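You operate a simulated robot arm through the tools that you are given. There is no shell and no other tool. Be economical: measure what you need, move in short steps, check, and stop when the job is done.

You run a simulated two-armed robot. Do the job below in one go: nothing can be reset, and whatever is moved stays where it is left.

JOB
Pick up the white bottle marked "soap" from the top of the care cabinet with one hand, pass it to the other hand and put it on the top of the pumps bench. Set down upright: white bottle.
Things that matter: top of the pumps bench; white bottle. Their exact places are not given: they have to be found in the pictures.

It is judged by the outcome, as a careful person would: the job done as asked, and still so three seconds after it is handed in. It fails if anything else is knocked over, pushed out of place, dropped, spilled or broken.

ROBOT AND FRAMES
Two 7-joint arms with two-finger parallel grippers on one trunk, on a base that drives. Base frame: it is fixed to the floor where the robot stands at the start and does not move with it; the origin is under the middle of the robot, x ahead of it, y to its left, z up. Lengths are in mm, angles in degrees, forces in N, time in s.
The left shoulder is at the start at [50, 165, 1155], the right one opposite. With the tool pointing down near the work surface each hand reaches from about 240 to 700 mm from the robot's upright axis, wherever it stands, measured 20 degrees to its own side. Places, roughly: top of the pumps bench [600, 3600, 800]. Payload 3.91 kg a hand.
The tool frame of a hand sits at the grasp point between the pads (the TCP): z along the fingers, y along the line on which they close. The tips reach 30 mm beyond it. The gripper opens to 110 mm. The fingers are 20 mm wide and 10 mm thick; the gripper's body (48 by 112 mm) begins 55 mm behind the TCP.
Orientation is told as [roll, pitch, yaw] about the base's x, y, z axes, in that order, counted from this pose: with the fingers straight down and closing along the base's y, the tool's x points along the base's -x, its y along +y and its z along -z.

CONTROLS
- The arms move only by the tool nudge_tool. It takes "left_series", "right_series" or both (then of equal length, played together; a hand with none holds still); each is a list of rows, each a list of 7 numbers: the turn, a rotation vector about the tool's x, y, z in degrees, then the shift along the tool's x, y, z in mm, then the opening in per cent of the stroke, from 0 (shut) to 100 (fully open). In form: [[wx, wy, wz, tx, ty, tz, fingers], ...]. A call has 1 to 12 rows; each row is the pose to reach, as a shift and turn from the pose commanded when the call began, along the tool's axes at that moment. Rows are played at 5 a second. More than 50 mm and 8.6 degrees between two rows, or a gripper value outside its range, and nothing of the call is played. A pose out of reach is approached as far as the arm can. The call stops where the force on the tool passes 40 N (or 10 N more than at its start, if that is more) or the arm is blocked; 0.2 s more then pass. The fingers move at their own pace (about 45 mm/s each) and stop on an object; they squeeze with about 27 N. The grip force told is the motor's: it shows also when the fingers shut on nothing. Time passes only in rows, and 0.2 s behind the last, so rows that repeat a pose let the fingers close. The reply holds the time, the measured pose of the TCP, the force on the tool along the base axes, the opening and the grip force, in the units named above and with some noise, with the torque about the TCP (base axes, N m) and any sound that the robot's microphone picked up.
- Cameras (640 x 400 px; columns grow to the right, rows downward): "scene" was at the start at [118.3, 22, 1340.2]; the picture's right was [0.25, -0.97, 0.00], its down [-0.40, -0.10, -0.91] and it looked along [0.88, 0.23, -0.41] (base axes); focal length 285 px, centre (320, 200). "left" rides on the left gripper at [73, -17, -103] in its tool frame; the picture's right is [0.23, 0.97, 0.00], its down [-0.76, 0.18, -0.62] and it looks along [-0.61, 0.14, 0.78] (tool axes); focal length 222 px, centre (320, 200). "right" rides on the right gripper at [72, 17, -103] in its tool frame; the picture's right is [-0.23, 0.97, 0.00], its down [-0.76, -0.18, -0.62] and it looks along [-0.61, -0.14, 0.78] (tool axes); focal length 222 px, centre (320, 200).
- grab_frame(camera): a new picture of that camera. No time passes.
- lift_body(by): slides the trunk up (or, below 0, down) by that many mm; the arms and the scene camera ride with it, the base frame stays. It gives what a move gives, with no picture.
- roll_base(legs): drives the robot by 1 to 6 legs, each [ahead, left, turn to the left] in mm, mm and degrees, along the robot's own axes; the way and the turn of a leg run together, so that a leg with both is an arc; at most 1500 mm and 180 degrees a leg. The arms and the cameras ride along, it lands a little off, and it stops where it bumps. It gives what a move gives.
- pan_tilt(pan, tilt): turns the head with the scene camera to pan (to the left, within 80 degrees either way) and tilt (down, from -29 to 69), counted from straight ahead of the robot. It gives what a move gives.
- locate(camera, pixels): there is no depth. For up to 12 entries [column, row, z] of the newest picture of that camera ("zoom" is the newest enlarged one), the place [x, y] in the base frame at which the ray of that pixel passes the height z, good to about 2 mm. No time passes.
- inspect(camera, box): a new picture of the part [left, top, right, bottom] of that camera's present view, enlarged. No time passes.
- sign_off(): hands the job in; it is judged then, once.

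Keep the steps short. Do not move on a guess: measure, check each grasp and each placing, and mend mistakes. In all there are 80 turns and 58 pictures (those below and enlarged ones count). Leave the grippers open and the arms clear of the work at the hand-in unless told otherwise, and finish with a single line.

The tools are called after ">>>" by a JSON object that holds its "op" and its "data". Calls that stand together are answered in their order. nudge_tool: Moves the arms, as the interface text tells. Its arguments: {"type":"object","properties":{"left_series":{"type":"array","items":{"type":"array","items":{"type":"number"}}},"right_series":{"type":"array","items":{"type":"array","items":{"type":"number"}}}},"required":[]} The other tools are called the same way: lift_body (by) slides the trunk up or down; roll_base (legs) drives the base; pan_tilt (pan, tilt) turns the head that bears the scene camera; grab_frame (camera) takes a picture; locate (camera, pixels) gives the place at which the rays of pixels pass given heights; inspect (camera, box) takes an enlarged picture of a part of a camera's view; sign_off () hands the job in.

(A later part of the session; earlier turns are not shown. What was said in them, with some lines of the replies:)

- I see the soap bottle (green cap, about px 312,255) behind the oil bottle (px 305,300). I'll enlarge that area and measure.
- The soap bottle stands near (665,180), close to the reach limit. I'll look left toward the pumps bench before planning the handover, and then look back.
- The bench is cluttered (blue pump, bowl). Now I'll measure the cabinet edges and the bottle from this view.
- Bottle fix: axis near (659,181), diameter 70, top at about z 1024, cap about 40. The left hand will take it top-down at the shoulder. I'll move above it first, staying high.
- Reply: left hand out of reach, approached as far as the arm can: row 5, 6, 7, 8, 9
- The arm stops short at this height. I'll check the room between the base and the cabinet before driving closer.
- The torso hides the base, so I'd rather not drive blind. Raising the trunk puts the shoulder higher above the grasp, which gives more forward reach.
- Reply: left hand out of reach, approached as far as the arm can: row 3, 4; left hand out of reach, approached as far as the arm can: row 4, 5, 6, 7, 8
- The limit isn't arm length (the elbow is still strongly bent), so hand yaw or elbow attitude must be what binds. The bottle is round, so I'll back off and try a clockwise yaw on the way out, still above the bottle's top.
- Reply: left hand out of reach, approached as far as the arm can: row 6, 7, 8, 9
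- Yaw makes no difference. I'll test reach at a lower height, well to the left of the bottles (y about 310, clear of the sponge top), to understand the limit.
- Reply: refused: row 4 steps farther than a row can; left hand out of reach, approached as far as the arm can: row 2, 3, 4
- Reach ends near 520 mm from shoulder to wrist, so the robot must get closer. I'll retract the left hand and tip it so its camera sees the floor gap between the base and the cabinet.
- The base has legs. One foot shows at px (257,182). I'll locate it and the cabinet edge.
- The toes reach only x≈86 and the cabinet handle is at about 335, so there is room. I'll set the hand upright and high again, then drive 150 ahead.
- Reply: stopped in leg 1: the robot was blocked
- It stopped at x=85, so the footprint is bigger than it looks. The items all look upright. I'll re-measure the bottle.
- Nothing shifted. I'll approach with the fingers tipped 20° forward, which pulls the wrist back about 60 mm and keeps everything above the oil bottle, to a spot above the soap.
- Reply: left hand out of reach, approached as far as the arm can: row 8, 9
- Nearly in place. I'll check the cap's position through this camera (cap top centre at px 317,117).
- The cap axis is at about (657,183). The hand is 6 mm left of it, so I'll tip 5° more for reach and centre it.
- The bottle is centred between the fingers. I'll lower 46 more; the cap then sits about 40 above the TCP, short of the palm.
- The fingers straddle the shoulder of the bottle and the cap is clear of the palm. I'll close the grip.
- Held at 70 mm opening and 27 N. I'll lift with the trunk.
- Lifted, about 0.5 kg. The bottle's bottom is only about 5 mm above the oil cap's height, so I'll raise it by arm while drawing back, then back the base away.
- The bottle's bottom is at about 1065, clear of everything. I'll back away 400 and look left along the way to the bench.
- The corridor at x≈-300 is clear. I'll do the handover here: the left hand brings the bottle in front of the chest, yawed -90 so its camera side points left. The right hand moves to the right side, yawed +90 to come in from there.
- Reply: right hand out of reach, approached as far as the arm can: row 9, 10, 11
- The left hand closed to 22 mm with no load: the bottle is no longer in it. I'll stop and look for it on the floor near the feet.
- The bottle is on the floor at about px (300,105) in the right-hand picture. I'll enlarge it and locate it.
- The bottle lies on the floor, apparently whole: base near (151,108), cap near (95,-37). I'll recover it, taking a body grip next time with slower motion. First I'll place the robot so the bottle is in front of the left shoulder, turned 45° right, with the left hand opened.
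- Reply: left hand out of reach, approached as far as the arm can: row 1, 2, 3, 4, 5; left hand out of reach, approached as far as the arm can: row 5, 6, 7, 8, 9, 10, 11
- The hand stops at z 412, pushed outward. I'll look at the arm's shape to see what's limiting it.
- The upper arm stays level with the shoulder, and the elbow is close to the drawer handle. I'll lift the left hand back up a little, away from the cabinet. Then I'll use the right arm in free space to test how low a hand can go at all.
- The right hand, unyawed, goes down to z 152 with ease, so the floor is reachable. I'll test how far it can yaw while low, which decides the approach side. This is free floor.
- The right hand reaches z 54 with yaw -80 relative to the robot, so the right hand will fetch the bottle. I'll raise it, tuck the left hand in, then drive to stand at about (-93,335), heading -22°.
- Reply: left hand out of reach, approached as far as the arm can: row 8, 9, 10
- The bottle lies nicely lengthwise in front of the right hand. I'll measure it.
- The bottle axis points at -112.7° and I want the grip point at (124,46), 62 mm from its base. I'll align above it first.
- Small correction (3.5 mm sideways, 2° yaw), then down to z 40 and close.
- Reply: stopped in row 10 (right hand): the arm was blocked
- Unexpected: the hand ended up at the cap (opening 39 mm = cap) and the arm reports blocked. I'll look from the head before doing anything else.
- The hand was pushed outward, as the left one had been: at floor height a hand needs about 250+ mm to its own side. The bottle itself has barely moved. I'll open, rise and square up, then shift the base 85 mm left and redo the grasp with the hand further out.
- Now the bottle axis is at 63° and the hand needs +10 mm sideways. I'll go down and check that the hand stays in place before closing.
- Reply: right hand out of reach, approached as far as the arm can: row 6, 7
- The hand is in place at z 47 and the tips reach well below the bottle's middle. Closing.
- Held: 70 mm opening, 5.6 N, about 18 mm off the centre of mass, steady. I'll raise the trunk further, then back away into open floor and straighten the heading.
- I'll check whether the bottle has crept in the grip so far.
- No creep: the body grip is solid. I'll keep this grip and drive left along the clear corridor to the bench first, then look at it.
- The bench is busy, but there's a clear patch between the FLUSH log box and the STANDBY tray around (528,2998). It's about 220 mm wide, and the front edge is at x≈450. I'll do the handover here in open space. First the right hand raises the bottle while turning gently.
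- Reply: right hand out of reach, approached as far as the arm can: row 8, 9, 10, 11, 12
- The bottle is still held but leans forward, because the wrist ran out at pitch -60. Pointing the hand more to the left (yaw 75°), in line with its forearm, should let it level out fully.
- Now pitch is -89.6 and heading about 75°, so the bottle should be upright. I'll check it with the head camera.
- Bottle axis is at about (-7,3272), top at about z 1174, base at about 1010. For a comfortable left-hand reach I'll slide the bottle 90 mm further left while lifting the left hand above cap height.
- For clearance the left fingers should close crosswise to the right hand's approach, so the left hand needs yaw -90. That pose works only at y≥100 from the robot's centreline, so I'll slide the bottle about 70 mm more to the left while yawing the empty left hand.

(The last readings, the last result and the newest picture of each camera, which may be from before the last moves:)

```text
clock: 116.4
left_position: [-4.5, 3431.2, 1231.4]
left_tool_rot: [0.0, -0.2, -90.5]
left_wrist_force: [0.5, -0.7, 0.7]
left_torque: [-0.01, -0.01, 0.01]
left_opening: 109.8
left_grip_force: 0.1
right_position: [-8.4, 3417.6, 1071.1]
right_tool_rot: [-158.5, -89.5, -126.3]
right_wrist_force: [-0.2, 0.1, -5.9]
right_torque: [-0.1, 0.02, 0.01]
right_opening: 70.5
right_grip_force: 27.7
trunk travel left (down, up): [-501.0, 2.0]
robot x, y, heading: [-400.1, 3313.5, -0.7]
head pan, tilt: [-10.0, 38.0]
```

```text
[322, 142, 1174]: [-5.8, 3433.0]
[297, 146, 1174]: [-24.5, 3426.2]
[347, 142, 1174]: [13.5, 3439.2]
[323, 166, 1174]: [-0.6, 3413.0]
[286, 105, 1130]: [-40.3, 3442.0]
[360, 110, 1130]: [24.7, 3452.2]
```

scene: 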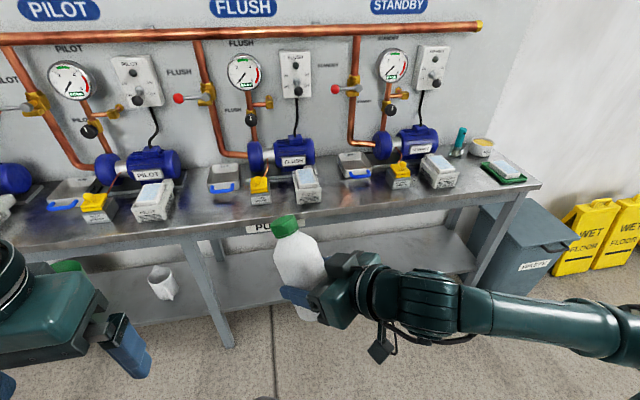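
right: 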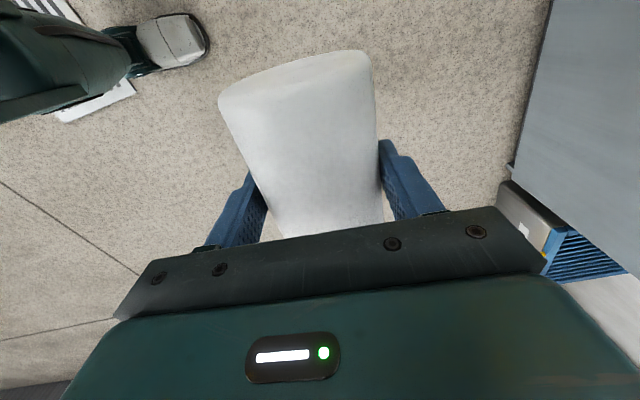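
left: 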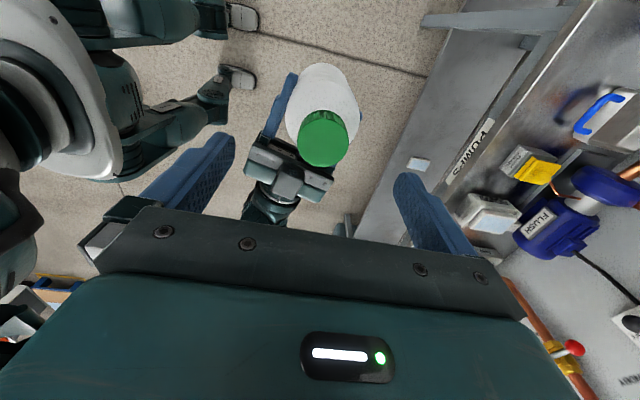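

Centred within 2 mm. I'll descend 103 mm so the tips pass the shoulder, staying above the right hand's fingers.

>>> {"op": "nudge_tool", "data": {"left_series": [[0, 0, 0, 0, -1, 20, 100], [0, 0, 0, -1, -1, 40, 100], [0, 0, 0, -1, -1, 60, 100], [0, 0, 0, -1, -1, 80, 100], [0, 0, 0, -1, -1, 93, 100], [0, 0, 0, -1, -1, 103, 100], [0, 0, 0, -1, -1, 103, 100]]}}

>>> {"op": "inspect", "data": {"camera": "scene", "box": [120, 130, 380, 330]}}

```text
clock: 118.0
left_position: [-6.5, 3429.6, 1129.2]
left_tool_rot: [0.1, 0.0, -90.5]
left_wrist_force: [1.0, -0.2, -0.1]
left_torque: [-0.03, -0.01, 0.03]
left_opening: 110.1
left_grip_force: 0.0
right_position: [-7.6, 3417.1, 1069.9]
right_tool_rot: [-161.1, -89.5, -123.6]
right_wrist_force: [-0.6, 0.2, -5.5]
right_torque: [-0.09, 0.02, 0.03]
right_opening: 70.3
right_grip_force: 26.9
trunk travel left (down, up): [-501.0, 2.0]
robot x, y, heading: [-400.2, 3313.3, -0.6]
head pan, tilt: [-10.0, 38.0]
```

```text
2.00 times, centred on (250, 230) of scene
```

zoom: 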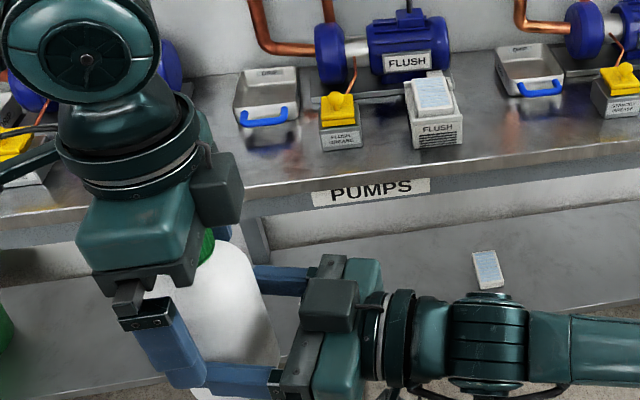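

No contact, and the left fingers straddle the upper body. I'll close the left hand slowly while the right keeps holding.

>>> {"op": "nudge_tool", "data": {"left_series": [[0, 0, 0, 0, 0, 0, 85], [0, 0, 0, 0, 0, 0, 75], [0, 0, 0, 0, 0, 0, 66], [0, 0, 0, 0, 0, 0, 60], [0, 0, 0, 0, 0, 0, 40], [0, 0, 0, 0, 0, 0, 20], [0, 0, 0, 0, 0, 0, 10], [0, 0, 0, 0, 0, 0, 10]]}}

```text
clock: 119.8
left_position: [-4.5, 3430.6, 1129.7]
left_tool_rot: [0.2, -0.2, -90.5]
left_wrist_force: [21.1, 6.2, 0.6]
left_torque: [0.11, -0.55, 0.02]
left_opening: 70.0
left_grip_force: 26.4
right_position: [-7.5, 3418.2, 1070.7]
right_tool_rot: [-164.6, -89.4, -120.0]
right_wrist_force: [-20.0, -6.4, -2.8]
right_torque: [0.18, -0.63, 0.24]
right_opening: 70.5
right_grip_force: 26.7
trunk travel left (down, up): [-501.0, 2.0]
robot x, y, heading: [-397.3, 3313.7, -0.8]
head pan, tilt: [-10.0, 38.0]
```

Both hands hold, but they push against each other by about 20 N along x. I'll ease the left hand +2 mm in x to relax this.

>>> {"op": "nudge_tool", "data": {"left_series": [[0, 0, 0, 0, 1, 0, 10], [0, 0, 0, 0, 2, 0, 10], [0, 0, 0, 0, 2, 0, 10]]}}

```text
clock: 120.6
left_position: [-3.5, 3429.5, 1130.0]
left_tool_rot: [0.0, -0.1, -90.5]
left_wrist_force: [16.7, 2.2, 0.5]
left_torque: [-0.03, -0.79, 0.09]
left_opening: 70.3
left_grip_force: 27.2
right_position: [-7.0, 3418.0, 1071.2]
right_tool_rot: [-166.9, -89.5, -117.9]
right_wrist_force: [-17.3, -1.6, -1.6]
right_torque: [0.13, -0.17, 0.12]
right_opening: 70.2
right_grip_force: 27.1
trunk travel left (down, up): [-501.0, 2.0]
robot x, y, heading: [-400.7, 3311.4, -0.8]
head pan, tilt: [-10.0, 38.0]
```

>>> {"op": "nudge_tool", "data": {"left_series": [[0, 0, 0, 0, 1.5, 0, 10], [0, 0, 0, 0, 3, 0, 10], [0, 0, 0, 0, 4, 0, 10], [0, 0, 0, 0, 4, 0, 10]]}}

```text
clock: 121.6
left_position: [-1.3, 3428.7, 1130.3]
left_tool_rot: [-0.3, -0.2, -90.5]
left_wrist_force: [-4.4, -7.2, 0.1]
left_torque: [-0.48, -0.48, 0.03]
left_opening: 69.9
left_grip_force: 27.1
right_position: [-5.4, 3417.2, 1071.1]
right_tool_rot: [-158.2, -89.6, -126.7]
right_wrist_force: [4.1, 7.0, -2.5]
right_torque: [-0.04, 0.69, -0.07]
right_opening: 70.5
right_grip_force: 27.3
trunk travel left (down, up): [-501.0, 2.0]
robot x, y, heading: [-399.3, 3314.4, -0.8]
head pan, tilt: [-10.0, 38.0]
```

Mutual force is now small. I'll open the right hand and hold still to see whether the left carries the bottle alone.

>>> {"op": "nudge_tool", "data": {"right_series": [[0, 0, 0, 0, 0, 0, 66], [0, 0, 0, 0, 0, 0, 72], [0, 0, 0, 0, 0, 0, 80], [0, 0, 0, 0, 0, 0, 90], [0, 0, 0, 0, 0, 0, 100], [0, 0, 0, 0, 0, 0, 100], [0, 0, 0, 0, 0, 0, 100]]}}

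```text
clock: 123.2
left_position: [0.5, 3429.5, 1129.0]
left_tool_rot: [-0.1, -0.1, -90.6]
left_wrist_force: [-0.2, -0.7, 0.1]
left_torque: [-0.03, -0.01, -0.02]
left_opening: 70.3
left_grip_force: 27.4
right_position: [-7.4, 3416.7, 1070.1]
right_tool_rot: [-162.1, -89.5, -122.7]
right_wrist_force: [0.4, 0.1, -0.1]
right_torque: [-0.02, 0.01, 0.01]
right_opening: 109.9
right_grip_force: 0.1
trunk travel left (down, up): [-501.0, 2.0]
robot x, y, heading: [-400.1, 3313.0, -0.7]
head pan, tilt: [-10.0, 38.0]
```

The left still reads a 70 mm opening, but neither hand shows the weight. I'll look at once.

>>> {"op": "inspect", "data": {"camera": "scene", "box": [120, 130, 380, 330]}}

```text
2.00 times, centred on (250, 230) of scene
```

zoom: 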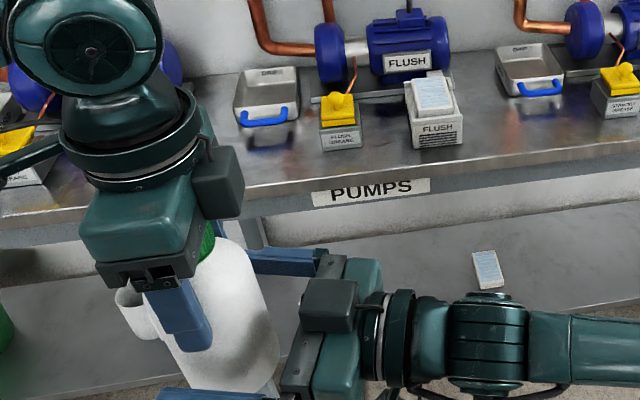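

The bottle is in the left grip. I'll wait a moment and re-read the force.

>>> {"op": "nudge_tool", "data": {"left_series": [[0, 0, 0, 0, 0, 0, 10], [0, 0, 0, 0, 0, 0, 10]]}}

>>> {"op": "inspect", "data": {"camera": "scene", "box": [120, 130, 380, 330]}}

```text
clock: 123.8
left_position: [-0.1, 3431.4, 1128.2]
left_tool_rot: [-0.1, -0.1, -90.5]
left_wrist_force: [-0.1, 0.7, 0.8]
left_torque: [-0.01, -0.03, -0.01]
left_opening: 70.0
left_grip_force: 27.2
right_position: [-7.6, 3416.9, 1070.2]
right_tool_rot: [-161.9, -89.5, -122.9]
right_wrist_force: [0.6, -1.0, 0.3]
right_torque: [-0.01, -0.02, 0.01]
right_opening: 109.8
right_grip_force: 0.1
trunk travel left (down, up): [-501.0, 2.0]
robot x, y, heading: [-405.6, 3315.9, -0.7]
head pan, tilt: [-10.0, 38.0]
```

```text
2.00 times, centred on (250, 230) of scene
```

zoom: 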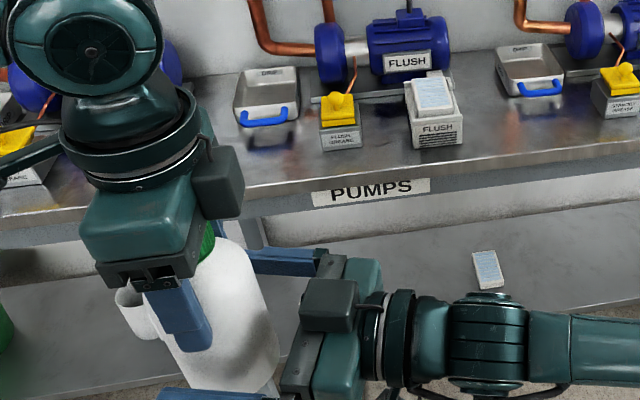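

The bottle is stable in the left hand. I'll draw the right hand straight back along its fingers.

>>> {"op": "nudge_tool", "data": {"right_series": [[0, 0, 0, 0, 0, -15, 100], [0, 0, 0, 0, 0, -30, 100], [0, 0, 0, 0, 0, -45, 100], [0, 0, 0, 0, 0, -60, 100], [0, 0, 0, 0, 0, -80, 100], [0, 0, 0, 0, 0, -100, 100], [0, 0, 0, 0, 0, -125, 100], [0, 0, 0, 0, 0, -150, 100], [0, 0, 0, 0, 0, -180, 100], [0, 0, 0, 0, 0, -210, 100], [0, 0, 0, 0, 0, -240, 100], [0, 0, 0, 0, 0, -260, 100]]}}

```text
clock: 126.4
left_position: [-0.9, 3430.0, 1128.3]
left_tool_rot: [-0.1, 0.0, -90.4]
left_wrist_force: [-1.1, 0.0, 0.1]
left_torque: [-0.03, 0.02, -0.02]
left_opening: 70.3
left_grip_force: 26.8
right_position: [-76.2, 3166.0, 1069.0]
right_tool_rot: [-163.7, -89.4, -121.2]
right_wrist_force: [0.0, 1.2, -0.3]
right_torque: [0.0, 0.02, 0.0]
right_opening: 110.2
right_grip_force: 0.1
trunk travel left (down, up): [-501.0, 2.0]
robot x, y, heading: [-402.4, 3314.1, -1.0]
head pan, tilt: [-10.0, 38.0]
```

The right hand is clear. I'll tuck it up and back so it won't meet the bench when the trunk lowers.

>>> {"op": "nudge_tool", "data": {"right_series": [[0, 0, 0, -20, 6, 0, 100], [0, 0, 0, -40, 12, 0, 100], [0, 0, 0, -60, 18, 0, 100], [0, 0, 0, -80, 24, 0, 100], [0, 0, 0, -100, 30, 0, 100], [0, 0, 0, -120, 36, 0, 100], [0, 0, 0, -140, 42, 0, 100], [0, 0, 0, -160, 48, 0, 100], [0, 0, 0, -180, 54, 0, 100], [0, 0, 0, -200, 60, 0, 100]]}}

>>> {"op": "grab_frame", "data": {"camera": "left"}}

```text
clock: 128.6
left_position: [-0.9, 3431.3, 1129.5]
left_tool_rot: [-0.1, -0.1, -90.5]
left_wrist_force: [0.4, -0.5, 0.6]
left_torque: [-0.01, 0.02, -0.03]
left_opening: 70.0
left_grip_force: 27.1
right_position: [-103.2, 3164.6, 1266.0]
right_tool_rot: [-165.3, -89.5, -119.5]
right_wrist_force: [0.4, 0.0, -0.3]
right_torque: [0.02, 0.01, -0.07]
right_opening: 109.8
right_grip_force: 0.0
right hand out of reach, approached as far as the arm can: row 6, 7, 8, 9, 10
trunk travel left (down, up): [-501.0, 2.0]
robot x, y, heading: [-399.3, 3314.9, -0.5]
head pan, tilt: [-10.0, 38.0]
```

```text
2 pictures are left
```

left: 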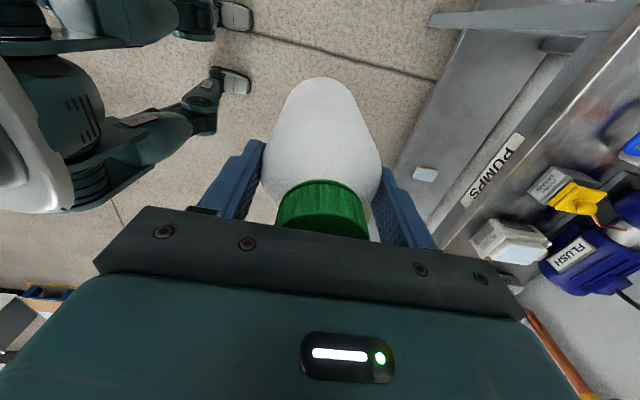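

>>> {"op": "locate", "data": {"camera": "left", "pixels": [[318, 78, 1010], [318, 78, 1000], [318, 78, 990], [318, 78, 970], [320, 181, 1150], [320, 181, 1135], [264, 170, 1100], [380, 170, 1100], [320, 210, 1150]]}}

```text
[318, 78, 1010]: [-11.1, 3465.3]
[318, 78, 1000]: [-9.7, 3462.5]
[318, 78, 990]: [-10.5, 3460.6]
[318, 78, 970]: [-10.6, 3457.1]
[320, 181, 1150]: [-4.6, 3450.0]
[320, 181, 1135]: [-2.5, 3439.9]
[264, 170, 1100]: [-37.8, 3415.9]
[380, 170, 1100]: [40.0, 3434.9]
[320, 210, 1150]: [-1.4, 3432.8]
```

The bottle hangs vertical with its base at z≈1010 and no slip. Now I'll drive: 427 mm right, then ahead in two short legs to bring it over the free patch.

>>> {"op": "roll_base", "data": {"legs": [[0, -427, 0], [300, 0, 0], [190, 0, 0]]}}

```text
clock: 134.1
left_position: [489.2, 2997.0, 1129.5]
left_tool_rot: [-0.1, -0.1, -90.4]
left_wrist_force: [-0.7, 0.2, -5.6]
left_torque: [-0.03, 0.01, 0.0]
left_opening: 69.8
left_grip_force: 26.4
right_position: [385.7, 2732.3, 1266.1]
right_tool_rot: [-164.6, -89.5, -120.2]
right_wrist_force: [0.6, 0.0, 0.6]
right_torque: [-0.01, 0.04, 0.04]
right_opening: 110.3
right_grip_force: 0.0
trunk travel left (down, up): [-501.0, 2.0]
robot x, y, heading: [82.7, 2878.0, -0.9]
head pan, tilt: [-10.0, 38.0]
```

Weight reads properly (5.6 N). I'll go another 40 mm ahead, then look at the landing spot.

>>> {"op": "roll_base", "data": {"legs": [[38, 0, 0]]}}

>>> {"op": "pan_tilt", "data": {"pan": 10, "tilt": 55}}

>>> {"op": "grab_frame", "data": {"camera": "scene"}}

```text
clock: 134.9
left_position: [527.4, 2995.5, 1128.6]
left_tool_rot: [0.0, -0.2, -90.6]
left_wrist_force: [0.3, 0.5, -6.3]
left_torque: [-0.03, 0.02, 0.01]
left_opening: 70.2
left_grip_force: 27.0
right_position: [424.2, 2731.6, 1266.4]
right_tool_rot: [-167.9, -89.5, -117.2]
right_wrist_force: [0.4, -0.5, 0.2]
right_torque: [0.03, -0.01, 0.02]
right_opening: 110.0
right_grip_force: 0.1
trunk travel left (down, up): [-501.0, 2.0]
robot x, y, heading: [125.2, 2880.5, -0.5]
head pan, tilt: [-10.0, 38.0]
```

```text
clock: 135.8
left_position: [525.3, 2996.8, 1130.8]
left_tool_rot: [-0.2, -0.1, -90.6]
left_wrist_force: [-0.4, -0.2, -4.9]
left_torque: [0.01, -0.02, -0.01]
left_opening: 70.2
left_grip_force: 26.7
right_position: [423.7, 2732.2, 1266.4]
right_tool_rot: [-161.0, -89.5, -123.6]
right_wrist_force: [0.6, 0.2, 0.2]
right_torque: [-0.03, 0.05, 0.0]
right_opening: 110.3
right_grip_force: 0.1
trunk travel left (down, up): [-501.0, 2.0]
robot x, y, heading: [126.0, 2876.2, -0.7]
head pan, tilt: [10.0, 55.0]
```

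```text
1 pictures are left
```

scene: 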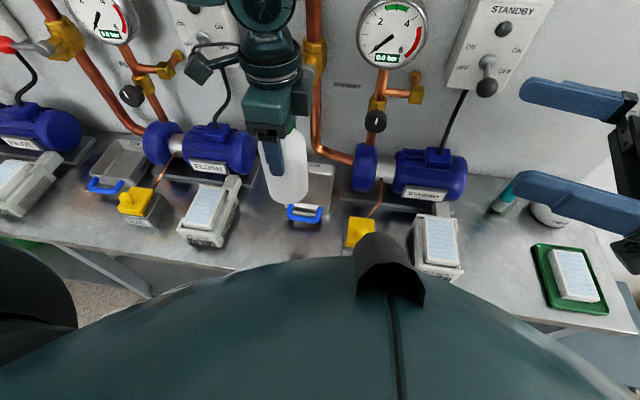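

>>> {"op": "locate", "data": {"camera": "scene", "pixels": [[240, 210, 800], [222, 247, 800], [345, 245, 800], [290, 222, 820], [318, 224, 820], [280, 250, 800], [200, 270, 800]]}}

```text
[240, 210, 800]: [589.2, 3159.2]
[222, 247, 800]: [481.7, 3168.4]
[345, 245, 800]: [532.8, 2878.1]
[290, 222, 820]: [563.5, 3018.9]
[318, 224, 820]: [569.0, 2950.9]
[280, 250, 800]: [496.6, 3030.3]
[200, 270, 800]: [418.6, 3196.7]
```

The tray handle comes forward to x≈565 between y 2950 and 3020, and the FLUSH box ends at y≈3160. The better spot is (518,3080), midway between. I'll shift there by base, then lower most of the way.

>>> {"op": "roll_base", "data": {"legs": [[-8, 84, 0]]}}

>>> {"op": "lift_body", "data": {"by": -150}}

>>> {"op": "lift_body", "data": {"by": -45}}

```text
clock: 136.9
left_position: [519.5, 3079.5, 1128.9]
left_tool_rot: [0.0, 0.0, -90.6]
left_wrist_force: [0.6, 0.3, -4.8]
left_torque: [-0.01, -0.02, 0.02]
left_opening: 69.9
left_grip_force: 26.4
right_position: [416.3, 2815.0, 1266.5]
right_tool_rot: [-158.2, -89.4, -126.7]
right_wrist_force: [-0.1, 0.0, 0.5]
right_torque: [0.02, 0.0, 0.02]
right_opening: 110.2
right_grip_force: 0.1
trunk travel left (down, up): [-501.0, 2.0]
robot x, y, heading: [116.8, 2962.9, -0.7]
head pan, tilt: [10.0, 55.0]
```

```text
clock: 138.6
left_position: [518.8, 3079.0, 979.3]
left_tool_rot: [-0.1, -0.1, -90.6]
left_wrist_force: [0.0, 0.0, -5.0]
left_torque: [-0.04, 0.01, 0.01]
left_opening: 70.1
left_grip_force: 27.4
right_position: [416.2, 2813.6, 1115.9]
right_tool_rot: [-159.4, -89.5, -125.5]
right_wrist_force: [-0.2, 0.6, 0.1]
right_torque: [0.0, -0.03, -0.01]
right_opening: 109.9
right_grip_force: 0.1
trunk travel left (down, up): [-351.0, 152.0]
robot x, y, heading: [113.7, 2964.3, -0.9]
head pan, tilt: [10.0, 55.0]
```

```text
clock: 139.3
left_position: [521.9, 3078.3, 949.9]
left_tool_rot: [1.1, -0.5, -90.6]
left_wrist_force: [-7.8, 1.6, 16.4]
left_torque: [0.49, 0.27, 0.2]
left_opening: 70.3
left_grip_force: 26.7
right_position: [414.5, 2814.9, 1077.8]
right_tool_rot: [-152.6, -89.4, -132.2]
right_wrist_force: [-1.2, 0.6, -0.8]
right_torque: [0.0, 0.0, -0.02]
right_opening: 110.1
right_grip_force: 0.1
trunk travel left (down, up): [-312.0, 191.0]
robot x, y, heading: [114.5, 2959.9, -0.8]
head pan, tilt: [10.0, 55.0]
stopped: the force on the tool passed its limit (the readings are from after the stop); the commanded pose is now the measured one
```

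Contact came at TCP 950, so the bench top is at about 832. That fits: both edge views agree at about 835. At that height the spot is still clear: box edge y≈3145, handle y≈3012. I'll pause and read the force before releasing.

>>> {"op": "nudge_tool", "data": {"left_series": [[0, 0, 0, 0, 0, 0, 10], [0, 0, 0, 0, 0, 0, 10]]}}

```text
clock: 139.9
left_position: [519.6, 3076.9, 951.2]
left_tool_rot: [1.0, -0.5, -90.4]
left_wrist_force: [-5.8, 1.1, 23.7]
left_torque: [0.35, 0.79, 0.07]
left_opening: 70.5
left_grip_force: 27.3
right_position: [414.1, 2814.0, 1078.5]
right_tool_rot: [-152.2, -89.2, -132.8]
right_wrist_force: [0.7, -0.2, 0.0]
right_torque: [0.0, -0.01, -0.02]
right_opening: 110.0
right_grip_force: 0.1
trunk travel left (down, up): [-312.0, 191.0]
robot x, y, heading: [112.9, 2962.2, -0.5]
head pan, tilt: [10.0, 55.0]
5 turns are left
```

Few turns remain. The bottle presses flat on the bench at about 24 N. I'll ease up 3 mm to relax it, then open gradually.

>>> {"op": "nudge_tool", "data": {"left_series": [[0, 0, 0, 0, 0, -1.5, 10], [0, 0, 0, 0, 0, -3, 10], [0, 0, 0, 0, 0, -3, 10], [0, 0, 0, 0, 0, -3, 65], [0, 0, 0, 0, 0, -3, 67], [0, 0, 0, 0, 0, -3, 70], [0, 0, 0, 0, 0, -3, 78], [0, 0, 0, 0, 0, -3, 90], [0, 0, 0, 0, 0, -3, 100], [0, 0, 0, 0, 0, -3, 100]]}}

>>> {"op": "lift_body", "data": {"by": 110}}

>>> {"op": "grab_frame", "data": {"camera": "left"}}

```text
clock: 142.1
left_position: [521.6, 3078.3, 951.8]
left_tool_rot: [0.9, -0.5, -90.5]
left_wrist_force: [1.1, 0.0, 0.9]
left_torque: [0.01, 0.03, -0.01]
left_opening: 109.9
left_grip_force: 0.2
right_position: [416.0, 2814.3, 1078.0]
right_tool_rot: [-159.5, -89.5, -125.3]
right_wrist_force: [0.3, 0.4, -0.3]
right_torque: [-0.02, 0.02, -0.02]
right_opening: 110.2
right_grip_force: 0.1
trunk travel left (down, up): [-312.0, 191.0]
robot x, y, heading: [121.0, 2964.2, -0.5]
head pan, tilt: [10.0, 55.0]
```

```text
clock: 143.5
left_position: [522.1, 3078.1, 1061.0]
left_tool_rot: [0.9, -0.5, -90.4]
left_wrist_force: [0.9, -0.5, -0.7]
left_torque: [-0.02, -0.04, 0.01]
left_opening: 110.1
left_grip_force: 0.0
right_position: [416.2, 2814.7, 1187.1]
right_tool_rot: [-160.7, -89.4, -124.1]
right_wrist_force: [-0.8, -0.5, -0.3]
right_torque: [0.01, -0.01, 0.02]
right_opening: 109.9
right_grip_force: 0.1
trunk travel left (down, up): [-422.0, 81.0]
robot x, y, heading: [118.2, 2961.9, -0.9]
head pan, tilt: [10.0, 55.0]
```

```text
0 pictures are left
4 turns are left
```

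left: 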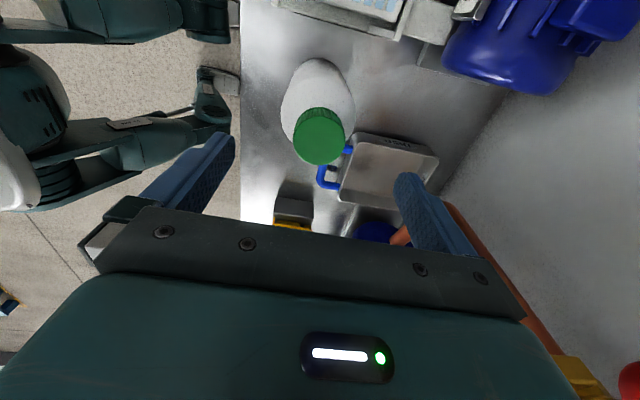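

The bottle stands upright on the bench, clear of the tray handle and the box, and both grippers are open. I'll raise the trunk and back away.

>>> {"op": "lift_body", "data": {"by": 75}}

>>> {"op": "roll_base", "data": {"legs": [[-350, 0, 0]]}}

```text
clock: 144.7
left_position: [522.6, 3077.8, 1135.6]
left_tool_rot: [1.0, -0.5, -90.5]
left_wrist_force: [-0.8, 0.0, 0.7]
left_torque: [-0.01, 0.04, 0.03]
left_opening: 110.0
left_grip_force: 0.1
right_position: [416.2, 2814.4, 1261.9]
right_tool_rot: [-160.7, -89.4, -124.1]
right_wrist_force: [0.1, -0.3, 0.8]
right_torque: [0.0, 0.02, -0.01]
right_opening: 109.6
right_grip_force: 0.0
trunk travel left (down, up): [-497.0, 6.0]
robot x, y, heading: [119.4, 2964.9, -0.7]
head pan, tilt: [10.0, 55.0]
```

```text
clock: 146.9
left_position: [168.7, 3082.3, 1136.4]
left_tool_rot: [1.0, -0.4, -90.5]
left_wrist_force: [-0.1, 0.0, -0.1]
left_torque: [0.01, 0.0, 0.04]
left_opening: 109.9
left_grip_force: 0.0
right_position: [63.8, 2818.3, 1261.9]
right_tool_rot: [-157.2, -89.4, -127.7]
right_wrist_force: [0.2, -0.8, 0.4]
right_torque: [0.01, -0.03, -0.02]
right_opening: 109.9
right_grip_force: 0.1
trunk travel left (down, up): [-497.0, 6.0]
robot x, y, heading: [-237.4, 2970.5, -0.5]
head pan, tilt: [10.0, 55.0]
3 turns are left
```

The robot is clear, both hands are empty and open, and the bottle is standing. I'm handing in.

>>> {"op": "sign_off", "data": {}}

```text
The job is handed in.
```

The soap bottle stands upright on the pumps bench, passed from the right hand to the left; on the way the left hand's first grip dropped it on the floor, and I picked it up again with the right hand (no damage visible in the pictures).
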